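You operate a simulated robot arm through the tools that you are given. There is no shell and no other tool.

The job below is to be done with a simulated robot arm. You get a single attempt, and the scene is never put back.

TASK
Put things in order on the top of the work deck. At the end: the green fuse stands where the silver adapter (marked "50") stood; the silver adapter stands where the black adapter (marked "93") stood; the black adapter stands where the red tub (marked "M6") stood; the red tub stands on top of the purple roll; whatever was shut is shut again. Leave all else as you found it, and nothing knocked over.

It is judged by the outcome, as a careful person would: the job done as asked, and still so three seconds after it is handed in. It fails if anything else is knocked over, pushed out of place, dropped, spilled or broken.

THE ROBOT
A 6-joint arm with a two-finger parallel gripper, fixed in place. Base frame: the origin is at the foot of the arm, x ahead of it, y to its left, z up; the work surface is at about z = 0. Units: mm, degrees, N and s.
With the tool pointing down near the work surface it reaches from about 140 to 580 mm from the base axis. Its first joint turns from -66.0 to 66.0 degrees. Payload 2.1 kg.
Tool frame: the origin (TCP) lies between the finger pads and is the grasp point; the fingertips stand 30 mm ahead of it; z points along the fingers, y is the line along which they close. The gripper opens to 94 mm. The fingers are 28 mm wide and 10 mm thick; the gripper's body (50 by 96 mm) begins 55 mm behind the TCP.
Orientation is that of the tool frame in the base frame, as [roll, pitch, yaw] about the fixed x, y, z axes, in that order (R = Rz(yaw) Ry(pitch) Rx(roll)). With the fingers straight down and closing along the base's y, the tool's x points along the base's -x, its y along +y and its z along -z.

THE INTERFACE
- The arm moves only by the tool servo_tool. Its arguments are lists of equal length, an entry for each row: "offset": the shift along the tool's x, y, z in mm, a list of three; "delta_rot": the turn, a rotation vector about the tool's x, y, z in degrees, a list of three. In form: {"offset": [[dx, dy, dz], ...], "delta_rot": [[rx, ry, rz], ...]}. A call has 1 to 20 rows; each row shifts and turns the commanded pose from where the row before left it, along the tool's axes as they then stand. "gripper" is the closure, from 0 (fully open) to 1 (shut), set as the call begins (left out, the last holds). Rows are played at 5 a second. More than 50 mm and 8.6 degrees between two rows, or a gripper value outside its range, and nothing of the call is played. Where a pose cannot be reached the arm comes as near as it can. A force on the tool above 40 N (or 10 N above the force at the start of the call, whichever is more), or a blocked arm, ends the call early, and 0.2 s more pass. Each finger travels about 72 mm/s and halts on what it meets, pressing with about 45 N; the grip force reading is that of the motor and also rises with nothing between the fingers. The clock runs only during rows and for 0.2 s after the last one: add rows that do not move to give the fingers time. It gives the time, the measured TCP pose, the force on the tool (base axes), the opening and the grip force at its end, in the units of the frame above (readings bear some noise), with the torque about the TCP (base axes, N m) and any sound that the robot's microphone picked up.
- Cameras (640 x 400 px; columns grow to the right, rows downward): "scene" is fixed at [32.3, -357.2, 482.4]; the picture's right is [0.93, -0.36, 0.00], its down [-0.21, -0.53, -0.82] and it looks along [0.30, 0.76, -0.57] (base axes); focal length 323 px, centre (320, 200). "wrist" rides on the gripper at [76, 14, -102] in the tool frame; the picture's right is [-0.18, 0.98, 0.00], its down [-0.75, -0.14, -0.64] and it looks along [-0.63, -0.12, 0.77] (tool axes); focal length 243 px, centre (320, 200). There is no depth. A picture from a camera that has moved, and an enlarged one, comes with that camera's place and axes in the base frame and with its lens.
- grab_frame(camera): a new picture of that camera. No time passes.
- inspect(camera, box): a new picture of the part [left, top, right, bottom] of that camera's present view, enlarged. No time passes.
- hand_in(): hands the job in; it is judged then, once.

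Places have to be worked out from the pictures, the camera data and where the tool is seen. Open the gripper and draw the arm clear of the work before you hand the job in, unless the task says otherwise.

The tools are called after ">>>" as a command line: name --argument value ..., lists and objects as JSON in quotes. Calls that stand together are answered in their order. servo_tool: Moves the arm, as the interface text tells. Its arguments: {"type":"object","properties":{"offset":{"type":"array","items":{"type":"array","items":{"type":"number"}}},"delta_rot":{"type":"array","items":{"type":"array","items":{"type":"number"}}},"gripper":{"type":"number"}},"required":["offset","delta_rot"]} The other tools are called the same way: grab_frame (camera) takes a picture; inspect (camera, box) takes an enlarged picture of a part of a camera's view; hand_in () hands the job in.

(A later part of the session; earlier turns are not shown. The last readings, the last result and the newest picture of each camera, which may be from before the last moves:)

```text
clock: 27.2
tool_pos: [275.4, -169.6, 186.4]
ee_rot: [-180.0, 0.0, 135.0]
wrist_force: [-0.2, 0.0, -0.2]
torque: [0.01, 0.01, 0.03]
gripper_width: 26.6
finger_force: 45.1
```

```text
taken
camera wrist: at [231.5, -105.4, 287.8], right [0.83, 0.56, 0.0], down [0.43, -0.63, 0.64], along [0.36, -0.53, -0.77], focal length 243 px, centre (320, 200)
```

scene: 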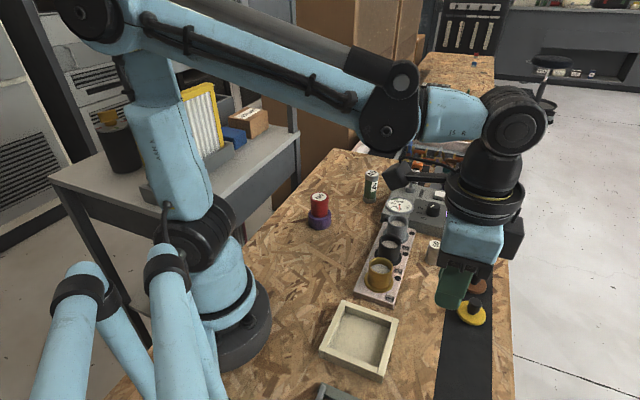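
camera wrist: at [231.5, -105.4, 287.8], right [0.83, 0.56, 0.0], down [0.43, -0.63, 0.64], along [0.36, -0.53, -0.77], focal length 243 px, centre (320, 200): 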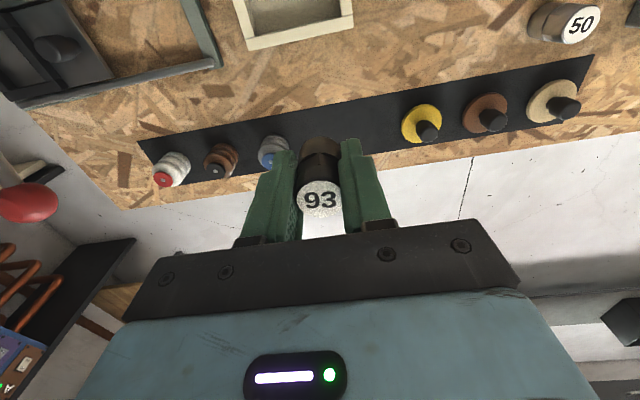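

It holds. I carry it across at height toward the red tub's former spot at about (371, 355).

>>> servo_tool --offset '[[9.1, 13.2, 0], [17, 24.7, 0], [21.6, 31.3, 0], [21.6, 31.3, 0], [21.6, 31.3, 0], [21.6, 31.3, 0], [21.6, 31.3, 0], [21.6, 31.3, 0], [21.6, 31.3, 0], [21.6, 31.3, 0], [21.6, 31.3, 0], [21.6, 31.3, 0], [21.6, 31.3, 0], [21.6, 31.3, 0], [11.5, 16.8, 0], [6, 7.8, 0], [0, 0, 0]]' --delta_rot '[[0, 0, 0], [0, 0, 0], [0, 0, 0], [0, 0, 0], [0, 0, 0], [0, 0, 0], [0, 0, 0], [0, 0, 0], [0, 0, 0], [0, 0, 0], [0, 0, 0], [0, 0, 0], [0, 0, 0], [0, 0, 0], [0, 0, 0], [0, 0, 0], [0, 0, 0]]'

>>> servo_tool --offset '[[0, 0, 0], [0, 0, 0], [0, 0, 0], [0, 0, 0], [0, 0, 0], [0, 0, 0], [0, 0, 0]]' --delta_rot '[[0, 0, -7.5], [0, 0, -7.5], [0, 0, -7.5], [0, 0, -7.5], [0, 0, -7.5], [0, 0, -7.5], [0, 0, 0]]'

>>> grab_frame --camera "wrist"

>>> grab_frame --camera "scene"

```text
clock: 30.8
tool_pos: [370.0, 354.6, 187.7]
ee_rot: [180.0, 0.1, 134.9]
wrist_force: [-0.5, -0.1, -1.1]
torque: [0.01, -0.04, -0.03]
gripper_width: 26.4
finger_force: 45.3
```

```text
clock: 32.4
tool_pos: [370.7, 354.6, 187.8]
ee_rot: [-180.0, 0.0, -179.9]
wrist_force: [-0.4, 0.0, -0.5]
torque: [-0.01, 0.03, -0.01]
gripper_width: 26.3
finger_force: 44.8
```

```text
taken
camera wrist: at [294.5, 369.6, 289.8], right [0.18, 0.98, 0.0], down [0.75, -0.14, 0.64], along [0.63, -0.12, -0.77], focal length 243 px, centre (320, 200)
```

wrist: 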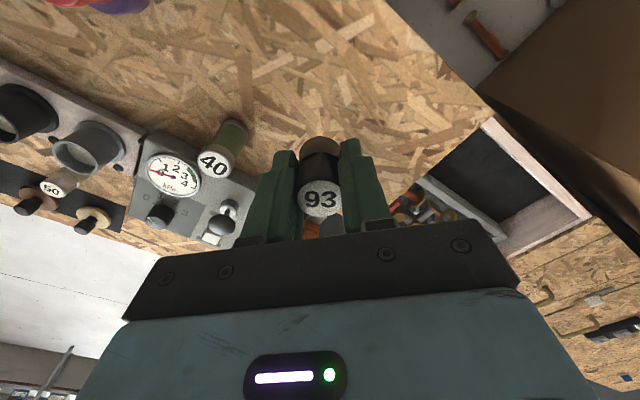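

```text
taken
```

scene: 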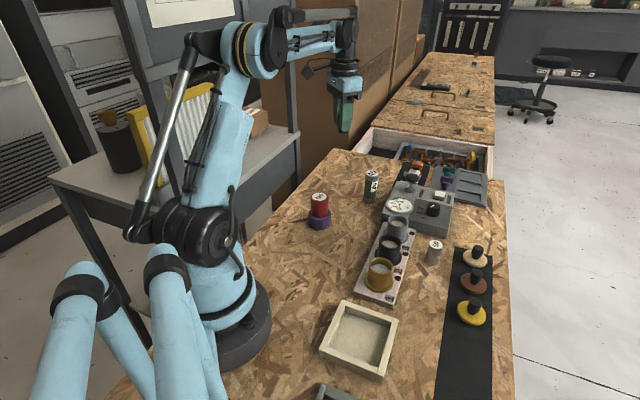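

I'm above the tub's old spot (camera pose differs from the tub-grasp pose by only 0.5/0.7 mm). I correct and descend 143 mm to leave about 8 mm of gap.

>>> servo_tool --offset '[[-0.5, -0.7, 10], [0, 0, 25], [0, 0, 35], [0, 0, 35], [0, 0, 25], [0, 0, 9], [0, 0, 4], [0, 0, 0]]' --delta_rot '[[0, 0, 0], [0, 0, 0], [0, 0, 0], [0, 0, 0], [0, 0, 0], [0, 0, 0], [0, 0, 0], [0, 0, 0]]'

>>> grab_frame --camera "wrist"

>>> inspect --camera "scene" --box '[300, 140, 396, 200]'

```text
clock: 34.2
tool_pos: [370.0, 355.2, 45.7]
ee_rot: [180.0, -0.1, 180.0]
wrist_force: [-0.5, 0.3, -0.7]
torque: [0.03, -0.05, 0.01]
gripper_width: 26.3
finger_force: 44.7
```

```text
taken
camera wrist: at [294.1, 369.9, 147.1], right [0.18, 0.98, 0.0], down [0.75, -0.14, 0.64], along [0.63, -0.12, -0.77], focal length 243 px, centre (320, 200)
```

wrist: 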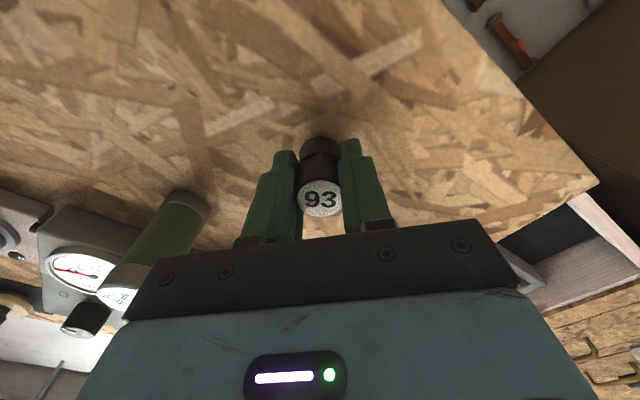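

```text
6.67 times, centred on (348, 170) of scene
camera zoom: at [32.3, -357.2, 482.4], right [0.93, -0.36, 0.0], down [-0.21, -0.53, -0.82], along [0.3, 0.76, -0.57], focal length 2156 px, centre (133, 400)
```

zoom: 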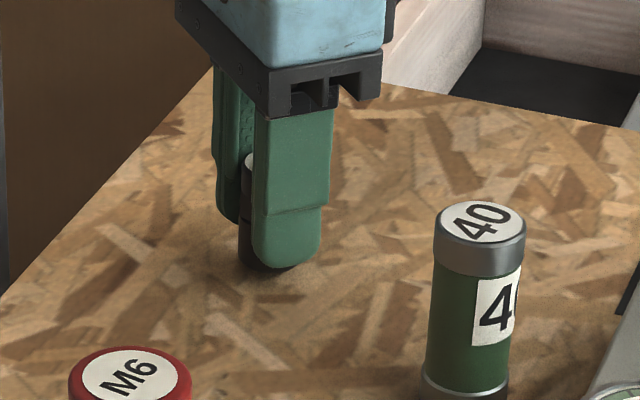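

Camera pose is (294.1, 369.9) versus the tub's (295.0, 368.9), so I correct by about 1 mm and lower 6.5 mm, then feel for the deck.

>>> servo_tool --offset '[[-0.9, -1, 2], [0, 0, 2], [0, 0, 1.5], [0, 0, 1], [0, 0, 0]]' --delta_rot '[[0, 0, 0], [0, 0, 0], [0, 0, 0], [0, 0, 0], [0, 0, 0]]'

>>> inspect --camera "wrist" --box '[256, 110, 384, 190]'

>>> inspect --camera "scene" --box '[320, 155, 368, 185]'

```text
clock: 35.4
tool_pos: [372.3, 353.0, 38.7]
ee_rot: [-180.0, 0.1, 180.0]
wrist_force: [2.0, -2.5, 14.5]
torque: [-0.09, -0.11, 0.04]
gripper_width: 26.6
finger_force: 45.1
```

```text
5.00 times, centred on (320, 150) of wrist
camera zoom: at [295.9, 368.5, 140.5], right [0.18, 0.98, 0.0], down [0.75, -0.14, 0.64], along [0.63, -0.12, -0.77], focal length 1213 px, centre (320, 450)
```

zoom: 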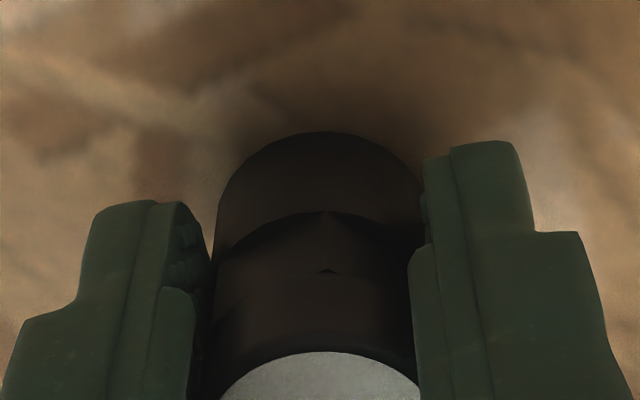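

```text
13.33 times, centred on (344, 170) of scene
camera zoom: at [32.2, -357.3, 482.4], right [0.93, -0.36, 0.0], down [-0.21, -0.53, -0.82], along [0.3, 0.76, -0.57], focal length 4312 px, centre (0, 600)
```

zoom: 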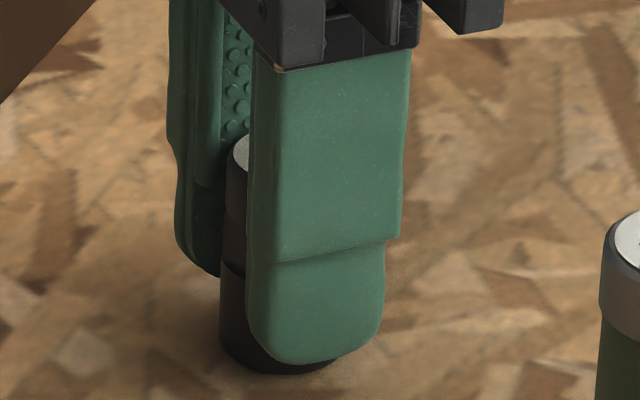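

Contact with the deck (14.5 N) at z≈38.7; the adapter slid about 1.5 mm in the grip but stands upright, and the position matches within 1 mm. I relieve the load, then open.

>>> servo_tool --offset '[[0, 0, -0.4], [0, 0, 0]]' --delta_rot '[[0, 0, 0], [0, 0, 0]]'

>>> inspect --camera "wrist" --box '[256, 120, 384, 200]'

```text
clock: 36.0
tool_pos: [372.0, 354.6, 37.7]
ee_rot: [179.9, -0.1, 179.9]
wrist_force: [-0.7, -2.0, 4.4]
torque: [-0.09, -0.05, 0.01]
gripper_width: 26.6
finger_force: 45.0
```

```text
5.00 times, centred on (320, 160) of wrist
camera zoom: at [296.0, 368.5, 140.6], right [0.18, 0.98, 0.0], down [0.75, -0.14, 0.64], along [0.63, -0.12, -0.77], focal length 1213 px, centre (320, 400)
```

zoom: 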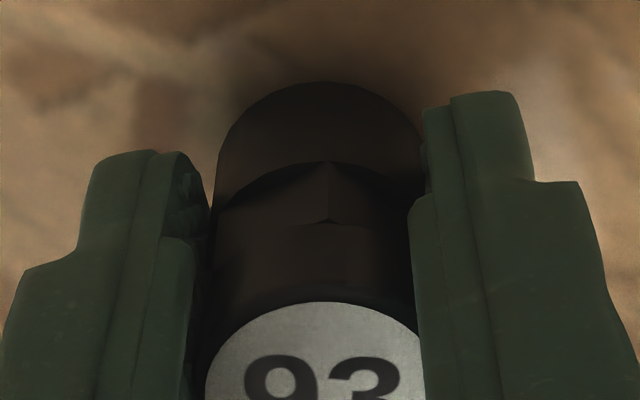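

Only light contact remains (4 N). I open the fingers now and let it settle.

>>> servo_tool --offset '[[0, 0, 0], [0, 0, 0], [0, 0, 0], [0, 0, 0], [0, 0, 0]]' --delta_rot '[[0, 0, 0], [0, 0, 0], [0, 0, 0], [0, 0, 0], [0, 0, 0]]' --gripper 0.2

>>> grab_frame --camera "wrist"

>>> inspect --camera "scene" --box '[320, 150, 384, 190]'

```text
clock: 37.2
tool_pos: [371.8, 353.3, 39.4]
ee_rot: [180.0, 0.0, -179.9]
wrist_force: [0.0, 0.0, 0.1]
torque: [0.0, 0.0, -0.01]
gripper_width: 75.1
finger_force: 0.1
```

```text
taken
camera wrist: at [296.0, 368.5, 140.7], right [0.18, 0.98, 0.0], down [0.75, -0.14, 0.64], along [0.63, -0.12, -0.77], focal length 243 px, centre (320, 200)
```

wrist: 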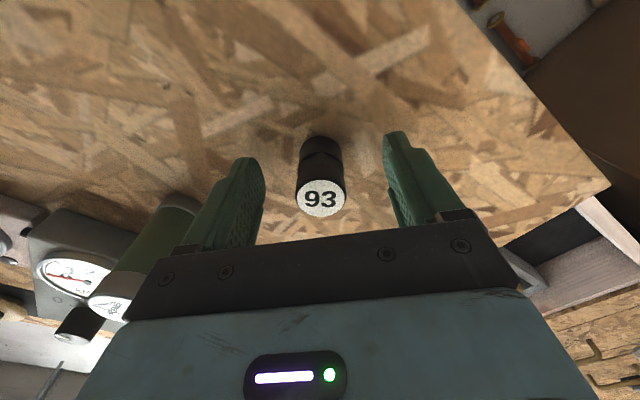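

```text
10.00 times, centred on (352, 170) of scene
camera zoom: at [32.3, -357.2, 482.4], right [0.93, -0.36, 0.0], down [-0.21, -0.53, -0.82], along [0.3, 0.76, -0.57], focal length 3234 px, centre (0, 500)
```

zoom: 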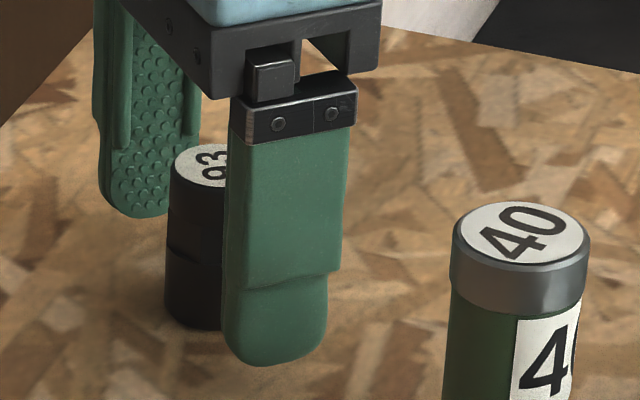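

The black adapter stands upright where the tub was. I rise straight up, cross at height to above the silver adapter at about (421, 5), and turn to yaw 135°.

>>> servo_tool --offset '[[0, 0, -6], [0, 0, -18], [0, 0, -36], [0, 0, -40], [0, 0, -35], [-2, -15, 0], [-5, -38, 0], [-5, -38, 0], [-5, -38, 0], [-5, -38, 0], [-5, -38, 0], [-5, -38, 0], [-5, -38, 0], [-5, -38, 0], [-3, -20, 0], [-2, -10, 0], [0, 0, 0]]' --delta_rot '[[0, 0, 0], [0, 0, 0], [0, 0, 0], [0, 0, 0], [0, 0, 0], [0, 0, 0], [0, 0, 0], [0, 0, 0], [0, 0, 0], [0, 0, 0], [0, 0, 0], [0, 0, 0], [0, 0, 0], [0, 0, 0], [0, 0, 0], [0, 0, 0], [0, 0, 0]]'

>>> servo_tool --offset '[[0, 0, 0], [0, 0, 0], [0, 0, 0], [0, 0, 0], [0, 0, 0], [0, 0, 0], [0, 0, 0]]' --delta_rot '[[0, 0, 7.5], [0, 0, 7.5], [0, 0, 7.5], [0, 0, 7.5], [0, 0, 7.5], [0, 0, 7.5], [0, 0, 0]]'

>>> grab_frame --camera "wrist"

>>> grab_frame --camera "scene"

```text
clock: 40.8
tool_pos: [420.1, 3.1, 173.5]
ee_rot: [-180.0, 0.0, -179.9]
wrist_force: [-0.7, 0.3, 0.0]
torque: [-0.01, 0.0, -0.02]
gripper_width: 75.2
finger_force: 0.0
```

```text
clock: 42.4
tool_pos: [418.1, 3.9, 174.5]
ee_rot: [-179.9, 0.0, 135.0]
wrist_force: [0.2, 0.4, -0.8]
torque: [0.01, 0.02, -0.01]
gripper_width: 75.3
finger_force: 0.1
```

```text
taken
camera wrist: at [375.4, 68.5, 275.2], right [0.83, 0.56, 0.0], down [0.43, -0.63, 0.64], along [0.36, -0.53, -0.77], focal length 243 px, centre (320, 200)
```

wrist: 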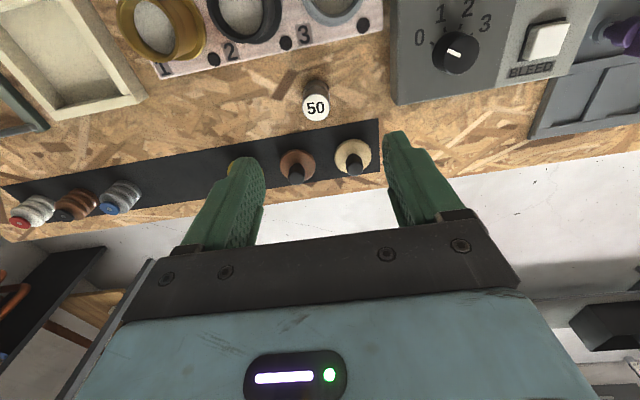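

```text
taken
```

scene: 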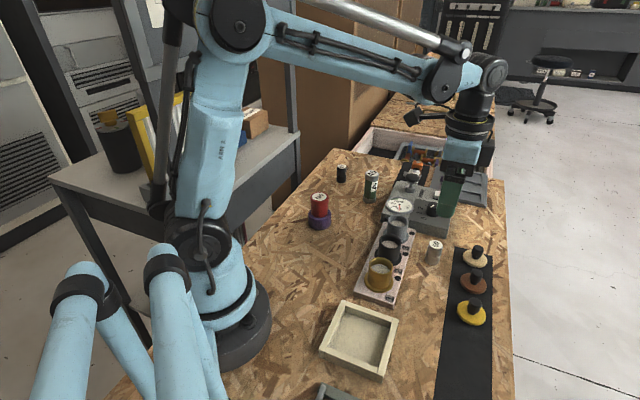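

Silver adapter "50" is just ahead between the rack and mat; the fingers at this yaw will go into free board. I enlarge it for its axis.

>>> inspect --camera "wrist" --box '[272, 65, 368, 125]'

>>> inspect --camera "scene" --box '[300, 150, 396, 210]'

```text
6.67 times, centred on (320, 95) of wrist
camera zoom: at [375.4, 68.5, 275.2], right [0.83, 0.56, 0.0], down [0.43, -0.63, 0.64], along [0.36, -0.53, -0.77], focal length 1618 px, centre (320, 900)
```

zoom: 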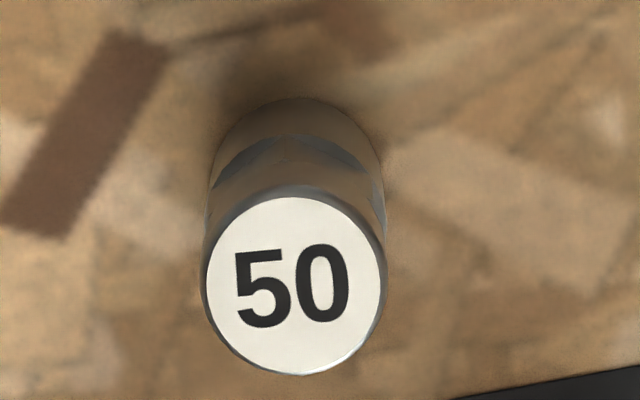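

```text
6.67 times, centred on (348, 180) of scene
camera zoom: at [32.3, -357.2, 482.4], right [0.93, -0.36, 0.0], down [-0.21, -0.53, -0.82], along [0.3, 0.76, -0.57], focal length 2156 px, centre (133, 333)
```

zoom: 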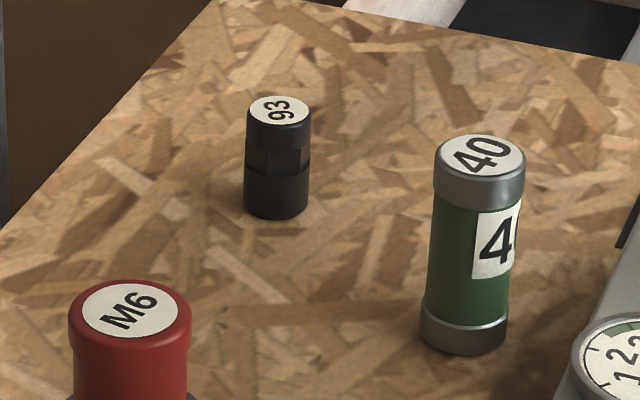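

Silver's axis is at (416.4, 2.8), height ~48. I shift 3.5 mm and descend to z≈92 for a final check.

>>> servo_tool --offset '[[0.5, -3.5, 0], [0, 0, 25], [0, 0, 32], [0, 0, 24], [0, 0, 0]]' --delta_rot '[[0, 0, 0], [0, 0, 0], [0, 0, 0], [0, 0, 0], [0, 0, 0]]'

>>> grab_frame --camera "wrist"

>>> inspect --camera "wrist" --box '[256, 90, 384, 170]'

>>> inspect --camera "scene" --box '[360, 180, 520, 280]'

```text
clock: 43.6
tool_pos: [416.7, 3.2, 92.7]
ee_rot: [180.0, 0.0, 135.1]
wrist_force: [0.6, 0.3, 0.4]
torque: [0.0, -0.02, 0.0]
gripper_width: 75.3
finger_force: 0.1
```

```text
taken
camera wrist: at [373.5, 67.3, 193.3], right [0.83, 0.56, 0.0], down [0.43, -0.63, 0.64], along [0.36, -0.53, -0.77], focal length 243 px, centre (320, 200)
```

wrist: 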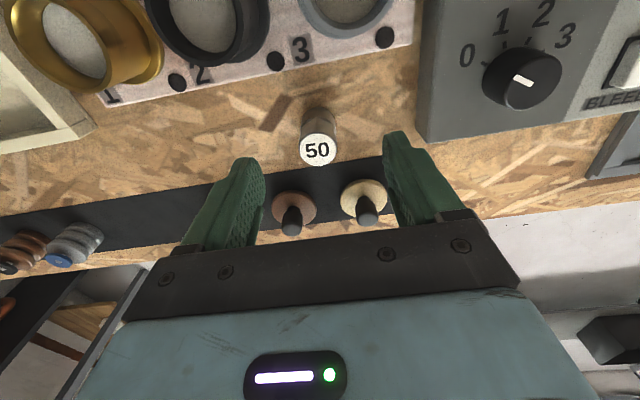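

```text
5.00 times, centred on (320, 130) of wrist
camera zoom: at [373.5, 67.3, 193.3], right [0.83, 0.56, 0.0], down [0.43, -0.63, 0.64], along [0.36, -0.53, -0.77], focal length 1213 px, centre (320, 550)
```

zoom: 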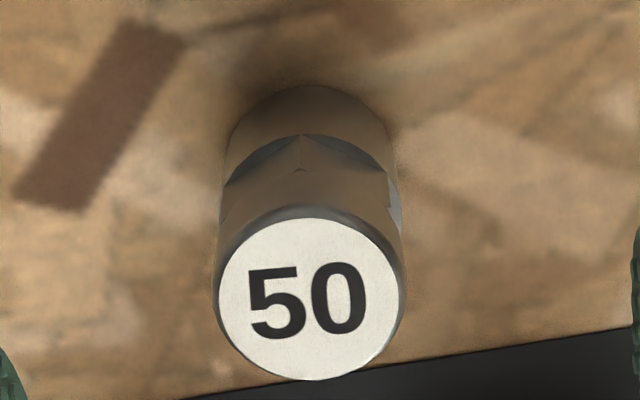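

```text
4.00 times, centred on (440, 230) of scene
camera zoom: at [32.3, -357.2, 482.4], right [0.93, -0.36, 0.0], down [-0.21, -0.53, -0.82], along [0.3, 0.76, -0.57], focal length 1294 px, centre (-160, 80)
```

zoom: 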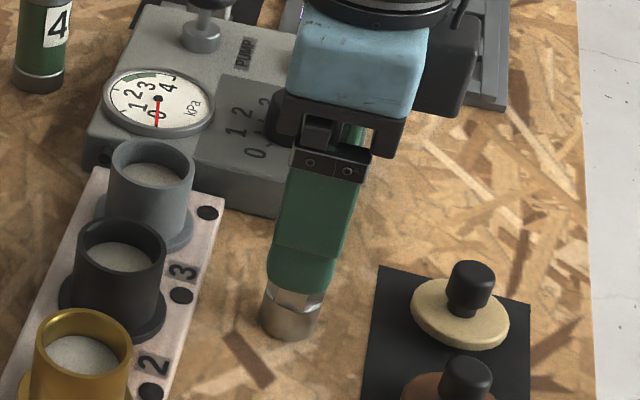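

Silver centre is (416.1, 3.0), 1.4 mm off the tool axis. I correct and descend 56 mm.

>>> servo_tool --offset '[[0.3, -1.3, 14], [0, 0, 14], [0, 0, 14], [0, 0, 9], [0, 0, 5], [0, 0, 0]]' --delta_rot '[[0, 0, 0], [0, 0, 0], [0, 0, 0], [0, 0, 0], [0, 0, 0], [0, 0, 0]]'

>>> grab_frame --camera "wrist"

>>> inspect --camera "scene" --box '[360, 190, 520, 290]'

```text
clock: 45.0
tool_pos: [415.7, 1.6, 37.1]
ee_rot: [-179.9, 0.1, 134.9]
wrist_force: [0.5, 0.0, -0.1]
torque: [-0.02, 0.04, 0.03]
gripper_width: 74.9
finger_force: 0.0
```

```text
taken
camera wrist: at [371.6, 66.2, 138.0], right [0.83, 0.56, 0.0], down [0.43, -0.63, 0.64], along [0.36, -0.53, -0.77], focal length 243 px, centre (320, 200)
```

wrist: 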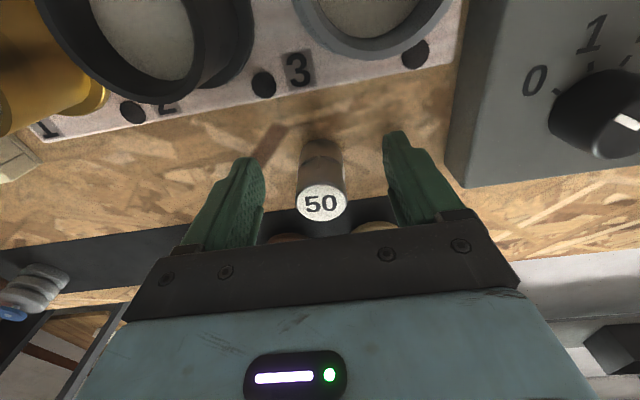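

```text
4.00 times, centred on (440, 240) of scene
camera zoom: at [32.3, -357.2, 482.4], right [0.93, -0.36, 0.0], down [-0.21, -0.53, -0.82], along [0.3, 0.76, -0.57], focal length 1294 px, centre (-160, 40)
```

zoom: 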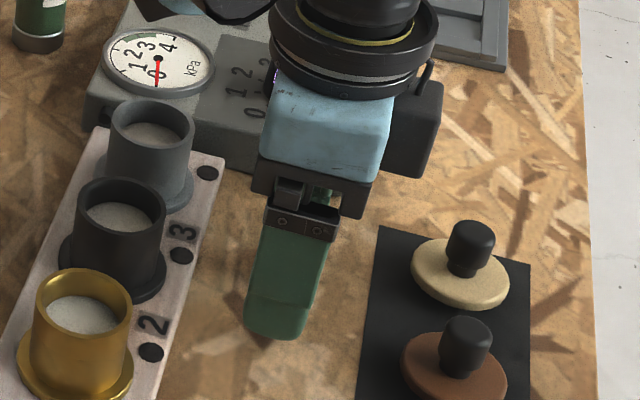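

The silver adapter is centred between the pads (label at (321, 204)). I close on it.

>>> servo_tool --offset '[[0, 0, 0], [0, 0, 0], [0, 0, 0], [0, 0, 0], [0, 0, 0]]' --delta_rot '[[0, 0, 0], [0, 0, 0], [0, 0, 0], [0, 0, 0], [0, 0, 0]]' --gripper 0.9

>>> inspect --camera "wrist" --box '[256, 130, 384, 210]'

```text
clock: 46.2
tool_pos: [416.0, 0.4, 34.8]
ee_rot: [-180.0, -0.1, 135.1]
wrist_force: [-1.3, -0.6, 2.2]
torque: [-0.07, 0.03, -0.01]
gripper_width: 26.4
finger_force: 44.8
```

```text
5.00 times, centred on (320, 170) of wrist
camera zoom: at [371.6, 66.2, 138.2], right [0.83, 0.56, 0.0], down [0.43, -0.63, 0.64], along [0.36, -0.53, -0.77], focal length 1213 px, centre (320, 350)
```

zoom: 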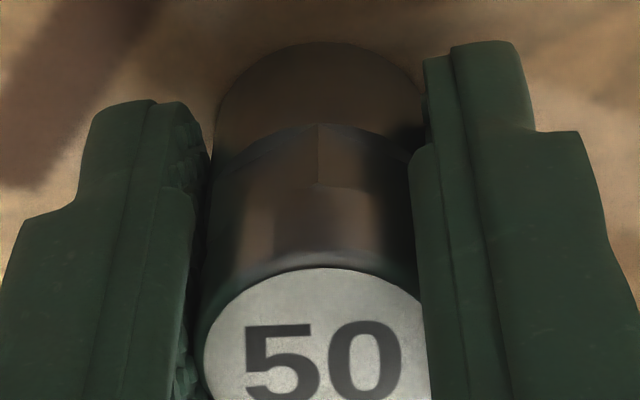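

Gripped at 26.4 mm with 45 N. I lift 150 mm, then carry it toward the black adapter's former spot.

>>> servo_tool --offset '[[0, 0, -3], [0, 0, -10], [0, 0, -22], [0, 0, -30], [0, 0, -30], [0, 0, -15], [-1, -10, 0], [-2, -22, 0], [-3, -32, 0], [-3.4, -35, 0], [-3.4, -35, 0], [-3.1, -32, 0], [-2.5, -26, 0], [-1.5, -18, 0], [-1, -9.8, 0], [0, 0, 0]]' --delta_rot '[[0, 0, 0], [0, 0, 0], [0, 0, 0], [0, 0, 0], [0, 0, 0], [0, 0, 0], [0, 0, 0], [0, 0, 0], [0, 0, 0], [0, 0, 0], [0, 0, 0], [0, 0, 0], [0, 0, 0], [0, 0, 0], [0, 0, 0], [0, 0, 0]]'

>>> grab_frame --camera "wrist"

>>> grab_frame --camera "scene"

```text
clock: 49.6
tool_pos: [275.7, -169.2, 145.1]
ee_rot: [179.9, 0.0, 135.0]
wrist_force: [-0.2, 0.0, -0.9]
torque: [0.02, -0.01, 0.01]
gripper_width: 26.6
finger_force: 45.1
```

```text
taken
camera wrist: at [231.8, -104.9, 247.5], right [0.83, 0.56, 0.0], down [0.43, -0.63, 0.64], along [0.36, -0.53, -0.77], focal length 243 px, centre (320, 200)
```

wrist: 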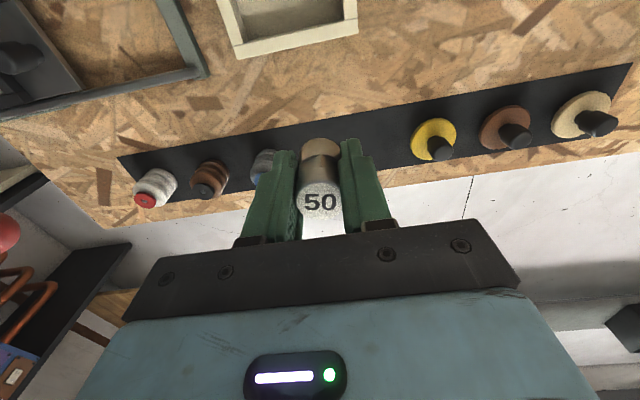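

```text
taken
```

scene: 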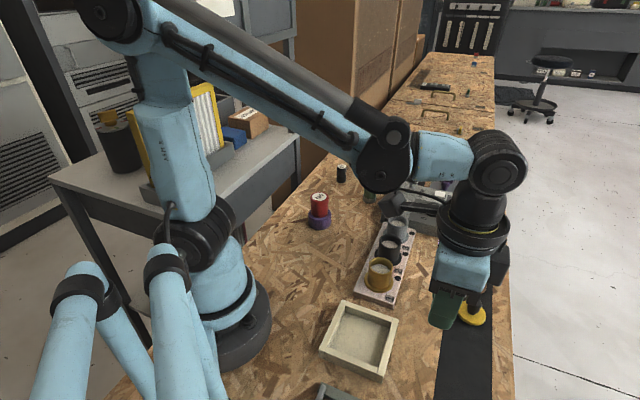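

I'm above the black adapter's old spot, off by about 1 mm. I correct and descend 101 mm, leaving ~8 mm gap.

>>> servo_tool --offset '[[1.2, 0, 10], [0, 0, 22], [0, 0, 28], [0, 0, 22], [0, 0, 13], [0, 0, 6], [0, 0, 0]]' --delta_rot '[[0, 0, 0], [0, 0, 0], [0, 0, 0], [0, 0, 0], [0, 0, 0], [0, 0, 0], [0, 0, 0]]'

>>> grab_frame --camera "wrist"

>>> inspect --camera "wrist" --box '[256, 120, 384, 200]'

```text
clock: 51.2
tool_pos: [273.3, -166.2, 45.0]
ee_rot: [-180.0, 0.0, 135.0]
wrist_force: [-0.2, -0.1, -1.2]
torque: [-0.05, 0.01, -0.01]
gripper_width: 26.0
finger_force: 44.9
```

```text
taken
camera wrist: at [229.7, -102.4, 146.5], right [0.83, 0.56, 0.0], down [0.43, -0.63, 0.64], along [0.36, -0.53, -0.77], focal length 243 px, centre (320, 200)
```

wrist: 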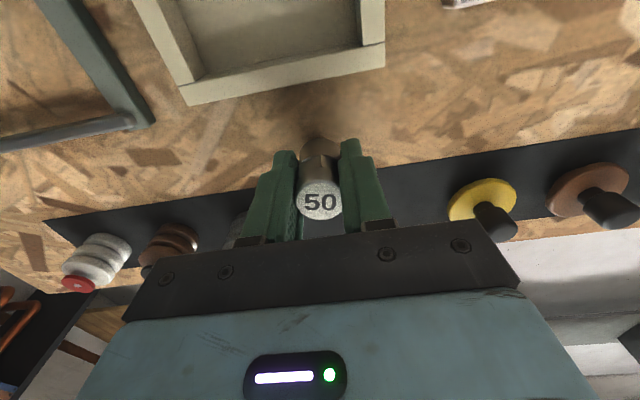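

```text
5.00 times, centred on (320, 160) of wrist
camera zoom: at [229.7, -102.4, 146.5], right [0.83, 0.56, 0.0], down [0.43, -0.63, 0.64], along [0.36, -0.53, -0.77], focal length 1213 px, centre (320, 400)
```

zoom: 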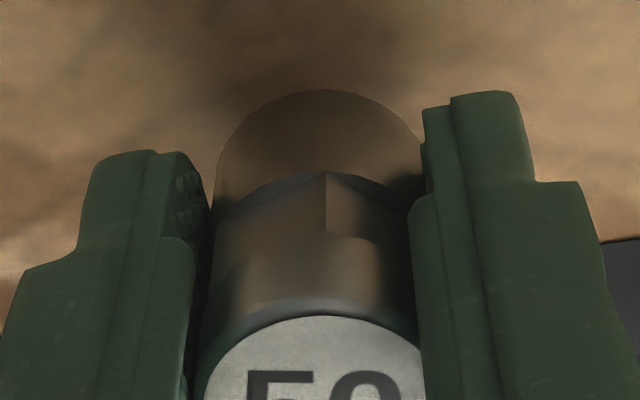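

The position drifted ~2 mm while descending (camera at (229.7, −102.4) against the target (230.9, −104.0)), so I correct that and lower 6 mm.

>>> servo_tool --offset '[[-2, -0.3, 0], [0, 0, 2.5], [0, 0, 2], [0, 0, 1.5], [0, 0, 0]]' --delta_rot '[[0, 0, 0], [0, 0, 0], [0, 0, 0], [0, 0, 0], [0, 0, 0]]'

>>> inspect --camera "wrist" --box '[256, 120, 384, 200]'

>>> inspect --camera "scene" --box '[392, 320, 472, 370]'

```text
clock: 52.4
tool_pos: [274.8, -169.2, 38.8]
ee_rot: [-180.0, 0.0, 135.0]
wrist_force: [0.1, -0.2, -0.2]
torque: [0.0, 0.01, -0.03]
gripper_width: 26.3
finger_force: 44.8
```

```text
5.00 times, centred on (320, 160) of wrist
camera zoom: at [231.0, -104.8, 140.4], right [0.83, 0.56, 0.0], down [0.43, -0.63, 0.64], along [0.36, -0.53, -0.77], focal length 1213 px, centre (320, 400)
```

zoom: 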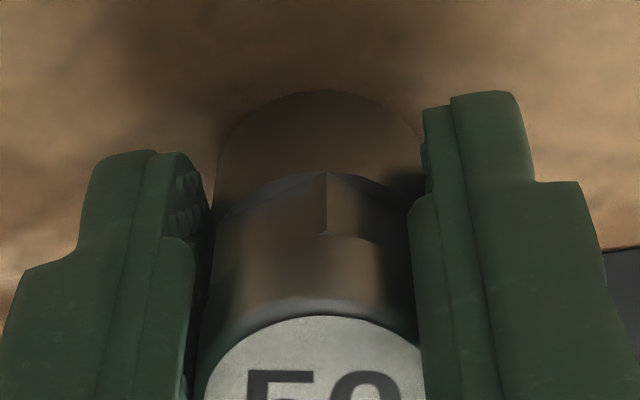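

```text
8.00 times, centred on (432, 345) of scene
camera zoom: at [32.3, -357.2, 482.4], right [0.93, -0.36, 0.0], down [-0.21, -0.53, -0.82], along [0.3, 0.76, -0.57], focal length 2587 px, centre (-576, -960)
```

zoom: 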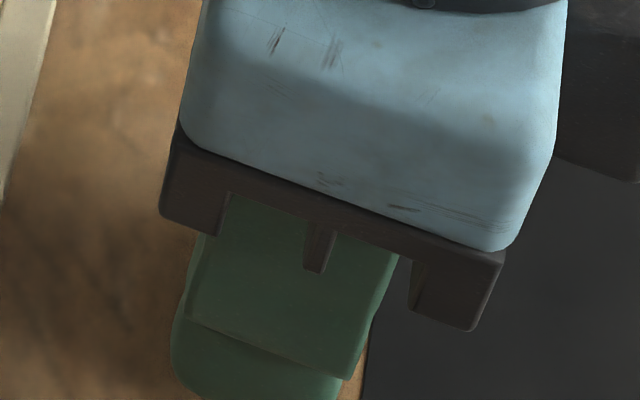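

Aligned within 1 mm; about 2 mm left. I step down gently, watching the force.

>>> servo_tool --offset '[[0.4, 0, 0.7], [0, 0, 0.7], [0, 0, 0]]' --delta_rot '[[0, 0, 0], [0, 0, 0], [0, 0, 0]]'

```text
clock: 53.2
tool_pos: [274.2, -168.4, 37.6]
ee_rot: [179.9, -0.1, 135.0]
wrist_force: [0.5, -0.6, -0.4]
torque: [0.02, 0.0, -0.01]
gripper_width: 26.5
finger_force: 45.1
```

No contact yet; I step down another millimetre in two half steps.

>>> servo_tool --offset '[[0, 0, 0.5], [0, 0, 0.5], [0, 0, 0]]' --delta_rot '[[0, 0, 0], [0, 0, 0], [0, 0, 0]]'

>>> inspect --camera "wrist" --box '[256, 120, 384, 200]'

```text
clock: 54.0
tool_pos: [274.4, -169.6, 37.4]
ee_rot: [-180.0, -0.1, 135.1]
wrist_force: [-0.5, -0.9, 24.6]
torque: [-0.07, -0.02, 0.04]
gripper_width: 26.5
finger_force: 45.0
```

```text
5.00 times, centred on (320, 160) of wrist
camera zoom: at [230.9, -105.0, 138.3], right [0.83, 0.56, 0.0], down [0.43, -0.63, 0.64], along [0.36, -0.53, -0.77], focal length 1213 px, centre (320, 400)
```

zoom: 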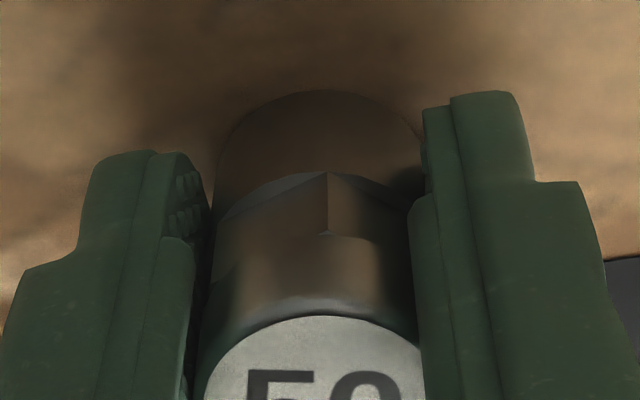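

Contact (24.6 N) at the expected height, position within 1 mm. I relieve 0.5 mm, then open.

>>> servo_tool --offset '[[0, 0, -0.5], [0, 0, 0]]' --delta_rot '[[0, 0, 0], [0, 0, 0]]'

>>> servo_tool --offset '[[0, 0, 0], [0, 0, 0], [0, 0, 0], [0, 0, 0], [0, 0, 0]]' --delta_rot '[[0, 0, 0], [0, 0, 0], [0, 0, 0], [0, 0, 0], [0, 0, 0]]' --gripper 0.2

>>> grab_frame --camera "wrist"

```text
clock: 54.6
tool_pos: [275.5, -169.5, 37.5]
ee_rot: [179.9, 0.0, 134.9]
wrist_force: [0.6, 0.0, -1.5]
torque: [-0.01, -0.03, 0.01]
gripper_width: 26.7
finger_force: 44.5
```

```text
clock: 55.8
tool_pos: [273.5, -168.8, 36.3]
ee_rot: [180.0, 0.0, 135.0]
wrist_force: [1.0, 0.9, -0.5]
torque: [0.01, 0.0, 0.03]
gripper_width: 75.2
finger_force: 0.1
```

```text
taken
camera wrist: at [230.8, -105.0, 138.6], right [0.83, 0.56, 0.0], down [0.43, -0.63, 0.64], along [0.36, -0.53, -0.77], focal length 243 px, centre (320, 200)
```

wrist: 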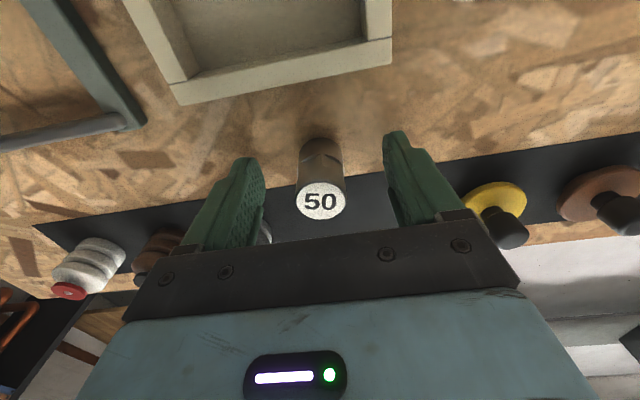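

The silver adapter stands upright where the black one stood. I rise 150 mm and cross at height to above the green fuse (about (400, 241)), keeping yaw 135°.

>>> servo_tool --offset '[[0, 0, -6], [0, 0, -20], [0, 0, -38], [0, 0, -44], [0, 0, -42], [7.5, 14.1, 0], [14.1, 26.5, 0], [16.9, 31.8, 0], [16.9, 31.8, 0], [16.9, 31.8, 0], [16.9, 31.8, 0], [16.9, 31.8, 0], [16.9, 31.8, 0], [16.9, 31.8, 0], [16.9, 31.8, 0], [16.9, 31.8, 0], [14.1, 26.5, 0], [8.4, 15.9, 0], [4.7, 8.8, 0], [0, 0, 0]]' --delta_rot '[[0, 0, 0], [0, 0, 0], [0, 0, 0], [0, 0, 0], [0, 0, 0], [0, 0, 0], [0, 0, 0], [0, 0, 0], [0, 0, 0], [0, 0, 0], [0, 0, 0], [0, 0, 0], [0, 0, 0], [0, 0, 0], [0, 0, 0], [0, 0, 0], [0, 0, 0], [0, 0, 0], [0, 0, 0], [0, 0, 0]]'

>>> grab_frame --camera "wrist"

>>> grab_frame --camera "scene"

>>> inspect --camera "scene" --box '[310, 290, 500, 400]'

```text
clock: 60.0
tool_pos: [400.5, 241.4, 188.7]
ee_rot: [-180.0, -0.1, 135.1]
wrist_force: [-0.8, -0.4, -0.4]
torque: [-0.03, 0.03, -0.02]
gripper_width: 75.0
finger_force: 0.1
```

```text
taken
camera wrist: at [356.4, 305.7, 289.8], right [0.83, 0.56, 0.0], down [0.43, -0.63, 0.64], along [0.36, -0.53, -0.77], focal length 243 px, centre (320, 200)
```

wrist: 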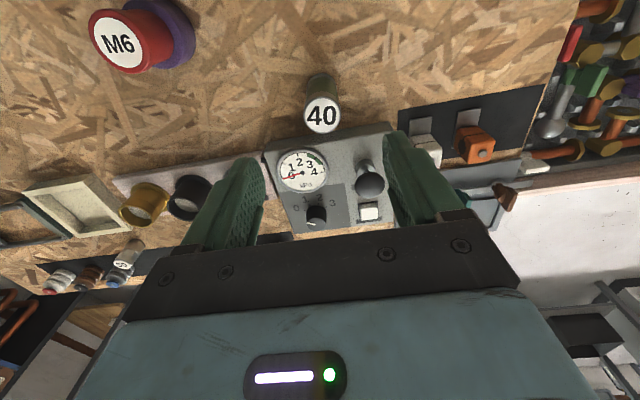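

```text
taken
```

scene: 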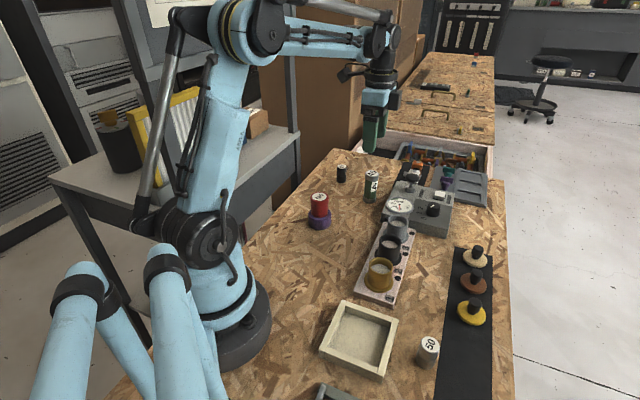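

```text
3.37 times, centred on (405, 345) of scene
camera zoom: at [32.3, -357.2, 482.4], right [0.93, -0.36, 0.0], down [-0.21, -0.53, -0.82], along [0.3, 0.76, -0.57], focal length 1089 px, centre (34, -288)
```

zoom: 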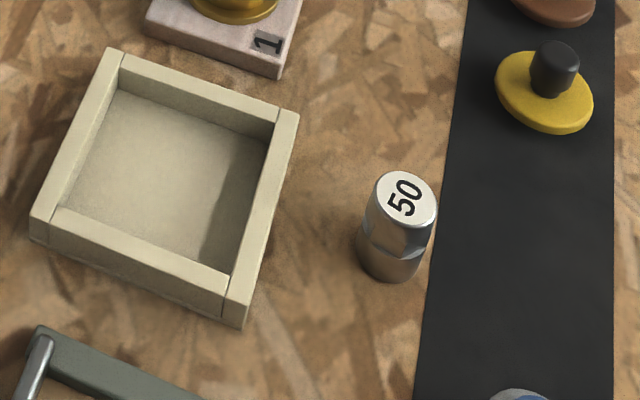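

Silver now sits exactly where black was in the scene view. I enlarge the fuse in the wrist view to find its axis.

>>> inspect --camera "wrist" --box '[256, 65, 384, 145]'

>>> inspect --camera "scene" --box '[340, 160, 404, 200]'

```text
5.00 times, centred on (320, 105) of wrist
camera zoom: at [356.4, 305.7, 289.8], right [0.83, 0.56, 0.0], down [0.43, -0.63, 0.64], along [0.36, -0.53, -0.77], focal length 1213 px, centre (320, 675)
```

zoom: 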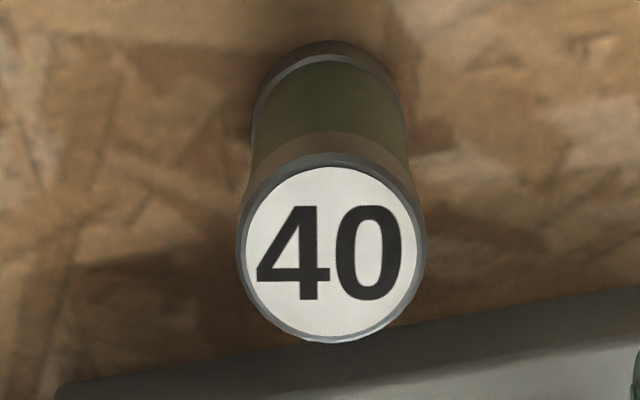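

```text
10.00 times, centred on (372, 180) of scene
camera zoom: at [32.3, -357.2, 482.4], right [0.93, -0.36, 0.0], down [-0.21, -0.53, -0.82], along [0.3, 0.76, -0.57], focal length 3234 px, centre (-200, 400)
```

zoom: 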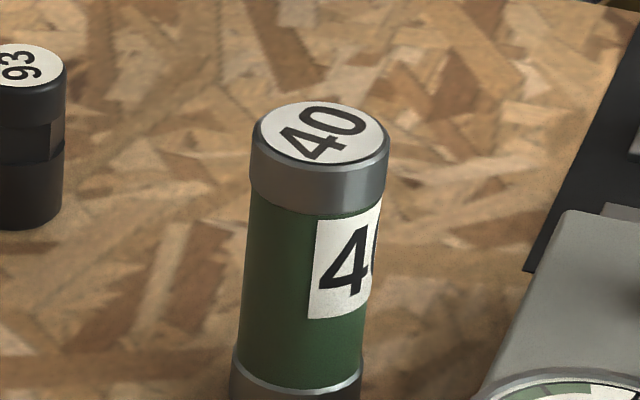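

The fuse's axis is at about (402.2, 243.4), height ~80. I correct the offset and descend to z≈122 (tips still above the fuse) and re-check.

>>> servo_tool --offset '[[-0.5, 2.3, 0], [0, 0, 20], [0, 0, 27], [0, 0, 19], [0, 0, 0]]' --delta_rot '[[0, 0, 0], [0, 0, 0], [0, 0, 0], [0, 0, 0], [0, 0, 0]]'

>>> grab_frame --camera "wrist"

>>> inspect --camera "wrist" --box '[240, 80, 400, 180]'

```text
clock: 61.2
tool_pos: [401.6, 240.2, 120.0]
ee_rot: [-180.0, 0.0, 135.0]
wrist_force: [-0.5, -0.2, -0.8]
torque: [0.01, 0.01, 0.02]
gripper_width: 75.1
finger_force: 0.1
```

```text
taken
camera wrist: at [357.2, 305.5, 222.4], right [0.83, 0.56, 0.0], down [0.43, -0.63, 0.64], along [0.36, -0.53, -0.77], focal length 243 px, centre (320, 200)
```

wrist: 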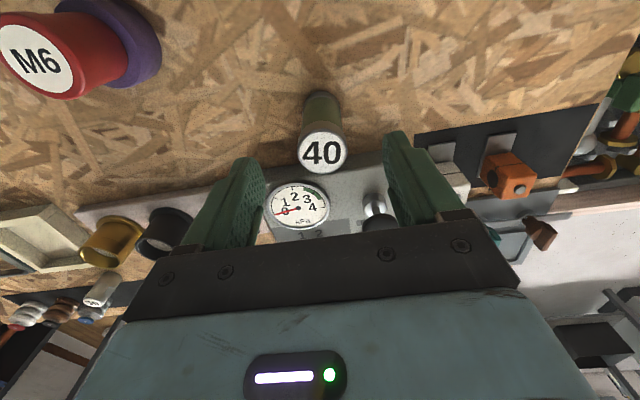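

```text
4.00 times, centred on (320, 130) of wrist
camera zoom: at [357.2, 305.5, 222.4], right [0.83, 0.56, 0.0], down [0.43, -0.63, 0.64], along [0.36, -0.53, -0.77], focal length 970 px, centre (320, 480)
```

zoom: 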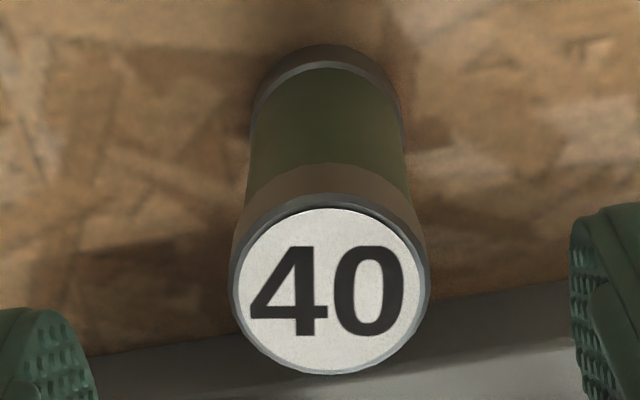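

The fuse's axis is (402.2, 243.3), 1.8 mm off along the closing line. I correct and descend 79 mm so the pads span both end caps.

>>> servo_tool --offset '[[0.1, 1.8, 0], [0, 0, 14], [0, 0, 18], [0, 0, 18], [0, 0, 15], [0, 0, 9], [0, 0, 5], [0, 0, 0]]' --delta_rot '[[0, 0, 0], [0, 0, 0], [0, 0, 0], [0, 0, 0], [0, 0, 0], [0, 0, 0], [0, 0, 0], [0, 0, 0]]'

>>> grab_frame --camera "wrist"

>>> inspect --camera "scene" --box '[320, 120, 448, 200]'

```text
clock: 63.0
tool_pos: [400.9, 242.3, 43.6]
ee_rot: [180.0, 0.0, 135.1]
wrist_force: [-0.7, 0.6, 0.0]
torque: [-0.02, 0.03, 0.01]
gripper_width: 75.3
finger_force: 0.1
```

```text
taken
camera wrist: at [358.3, 306.5, 144.3], right [0.83, 0.56, 0.0], down [0.43, -0.63, 0.64], along [0.36, -0.53, -0.77], focal length 243 px, centre (320, 200)
```

wrist: 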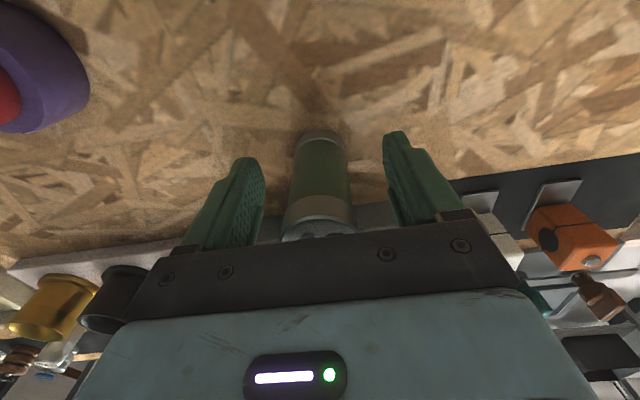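

```text
5.00 times, centred on (384, 160) of scene
camera zoom: at [32.3, -357.2, 482.4], right [0.93, -0.36, 0.0], down [-0.21, -0.53, -0.82], along [0.3, 0.76, -0.57], focal length 1617 px, centre (0, 400)
```

zoom: 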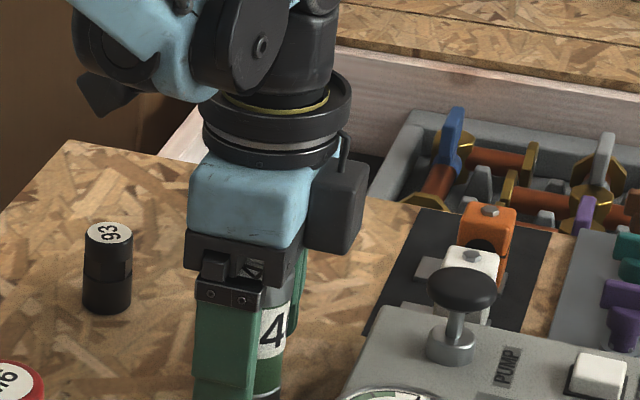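

The fuse is between the pads with room above it. I close the gripper.

>>> servo_tool --offset '[[0, 0, 0], [0, 0, 0], [0, 0, 0], [0, 0, 0], [0, 0, 0]]' --delta_rot '[[0, 0, 0], [0, 0, 0], [0, 0, 0], [0, 0, 0], [0, 0, 0]]' --gripper 0.9

>>> inspect --camera "wrist" --box '[240, 120, 400, 220]'

>>> inspect --camera "scene" --box '[340, 150, 404, 190]'

```text
clock: 64.2
tool_pos: [402.6, 242.0, 42.4]
ee_rot: [180.0, 0.1, 135.0]
wrist_force: [0.9, -0.9, 0.8]
torque: [-0.07, 0.03, -0.01]
gripper_width: 32.9
finger_force: 45.3
```

```text
4.00 times, centred on (320, 170) of wrist
camera zoom: at [358.2, 306.5, 144.5], right [0.83, 0.56, 0.0], down [0.43, -0.63, 0.64], along [0.36, -0.53, -0.77], focal length 970 px, centre (320, 320)
```

zoom: 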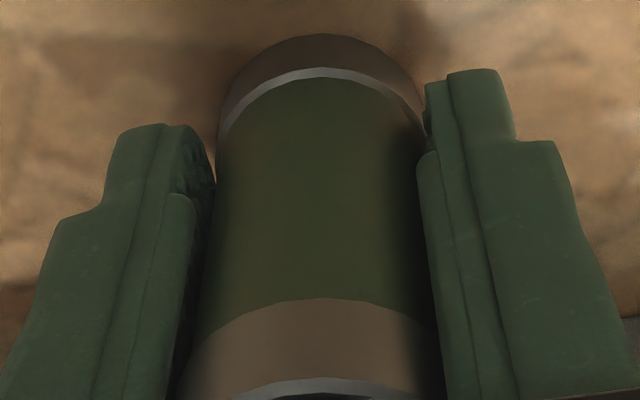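

```text
10.00 times, centred on (372, 170) of scene
camera zoom: at [32.3, -357.2, 482.4], right [0.93, -0.36, 0.0], down [-0.21, -0.53, -0.82], along [0.3, 0.76, -0.57], focal length 3234 px, centre (-200, 500)
```

zoom: 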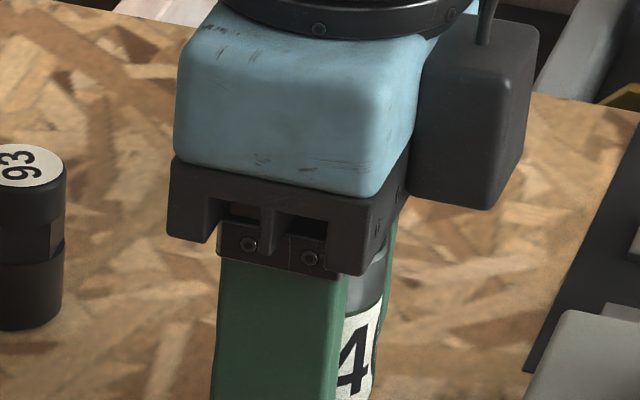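

Gripped at 32.9 mm, 45 N. I lift the fuse straight up 140 mm and check the hold.

>>> servo_tool --offset '[[0, 0, -3], [0, 0, -10], [0, 0, -22], [0, 0, -30], [0, 0, -30], [0, 0, -28], [0, 0, -17], [0, 0, 0]]' --delta_rot '[[0, 0, 0], [0, 0, 0], [0, 0, 0], [0, 0, 0], [0, 0, 0], [0, 0, 0], [0, 0, 0], [0, 0, 0]]'

>>> grab_frame --camera "wrist"

>>> grab_frame --camera "scene"

```text
clock: 66.0
tool_pos: [403.0, 243.0, 182.4]
ee_rot: [-180.0, 0.1, 135.0]
wrist_force: [-0.2, -0.1, -1.0]
torque: [0.01, -0.01, 0.01]
gripper_width: 33.0
finger_force: 45.2
```

```text
taken
camera wrist: at [360.1, 306.8, 284.4], right [0.83, 0.56, 0.0], down [0.43, -0.63, 0.64], along [0.36, -0.53, -0.77], focal length 243 px, centre (320, 200)
```

wrist: 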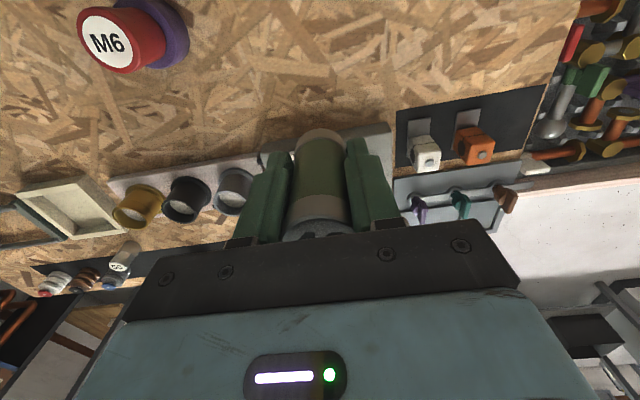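

```text
taken
```

scene: 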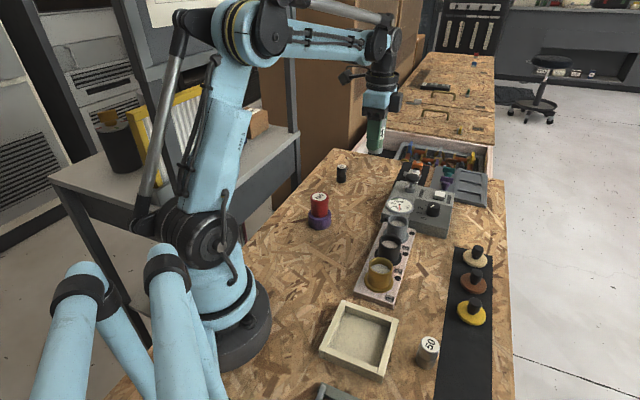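

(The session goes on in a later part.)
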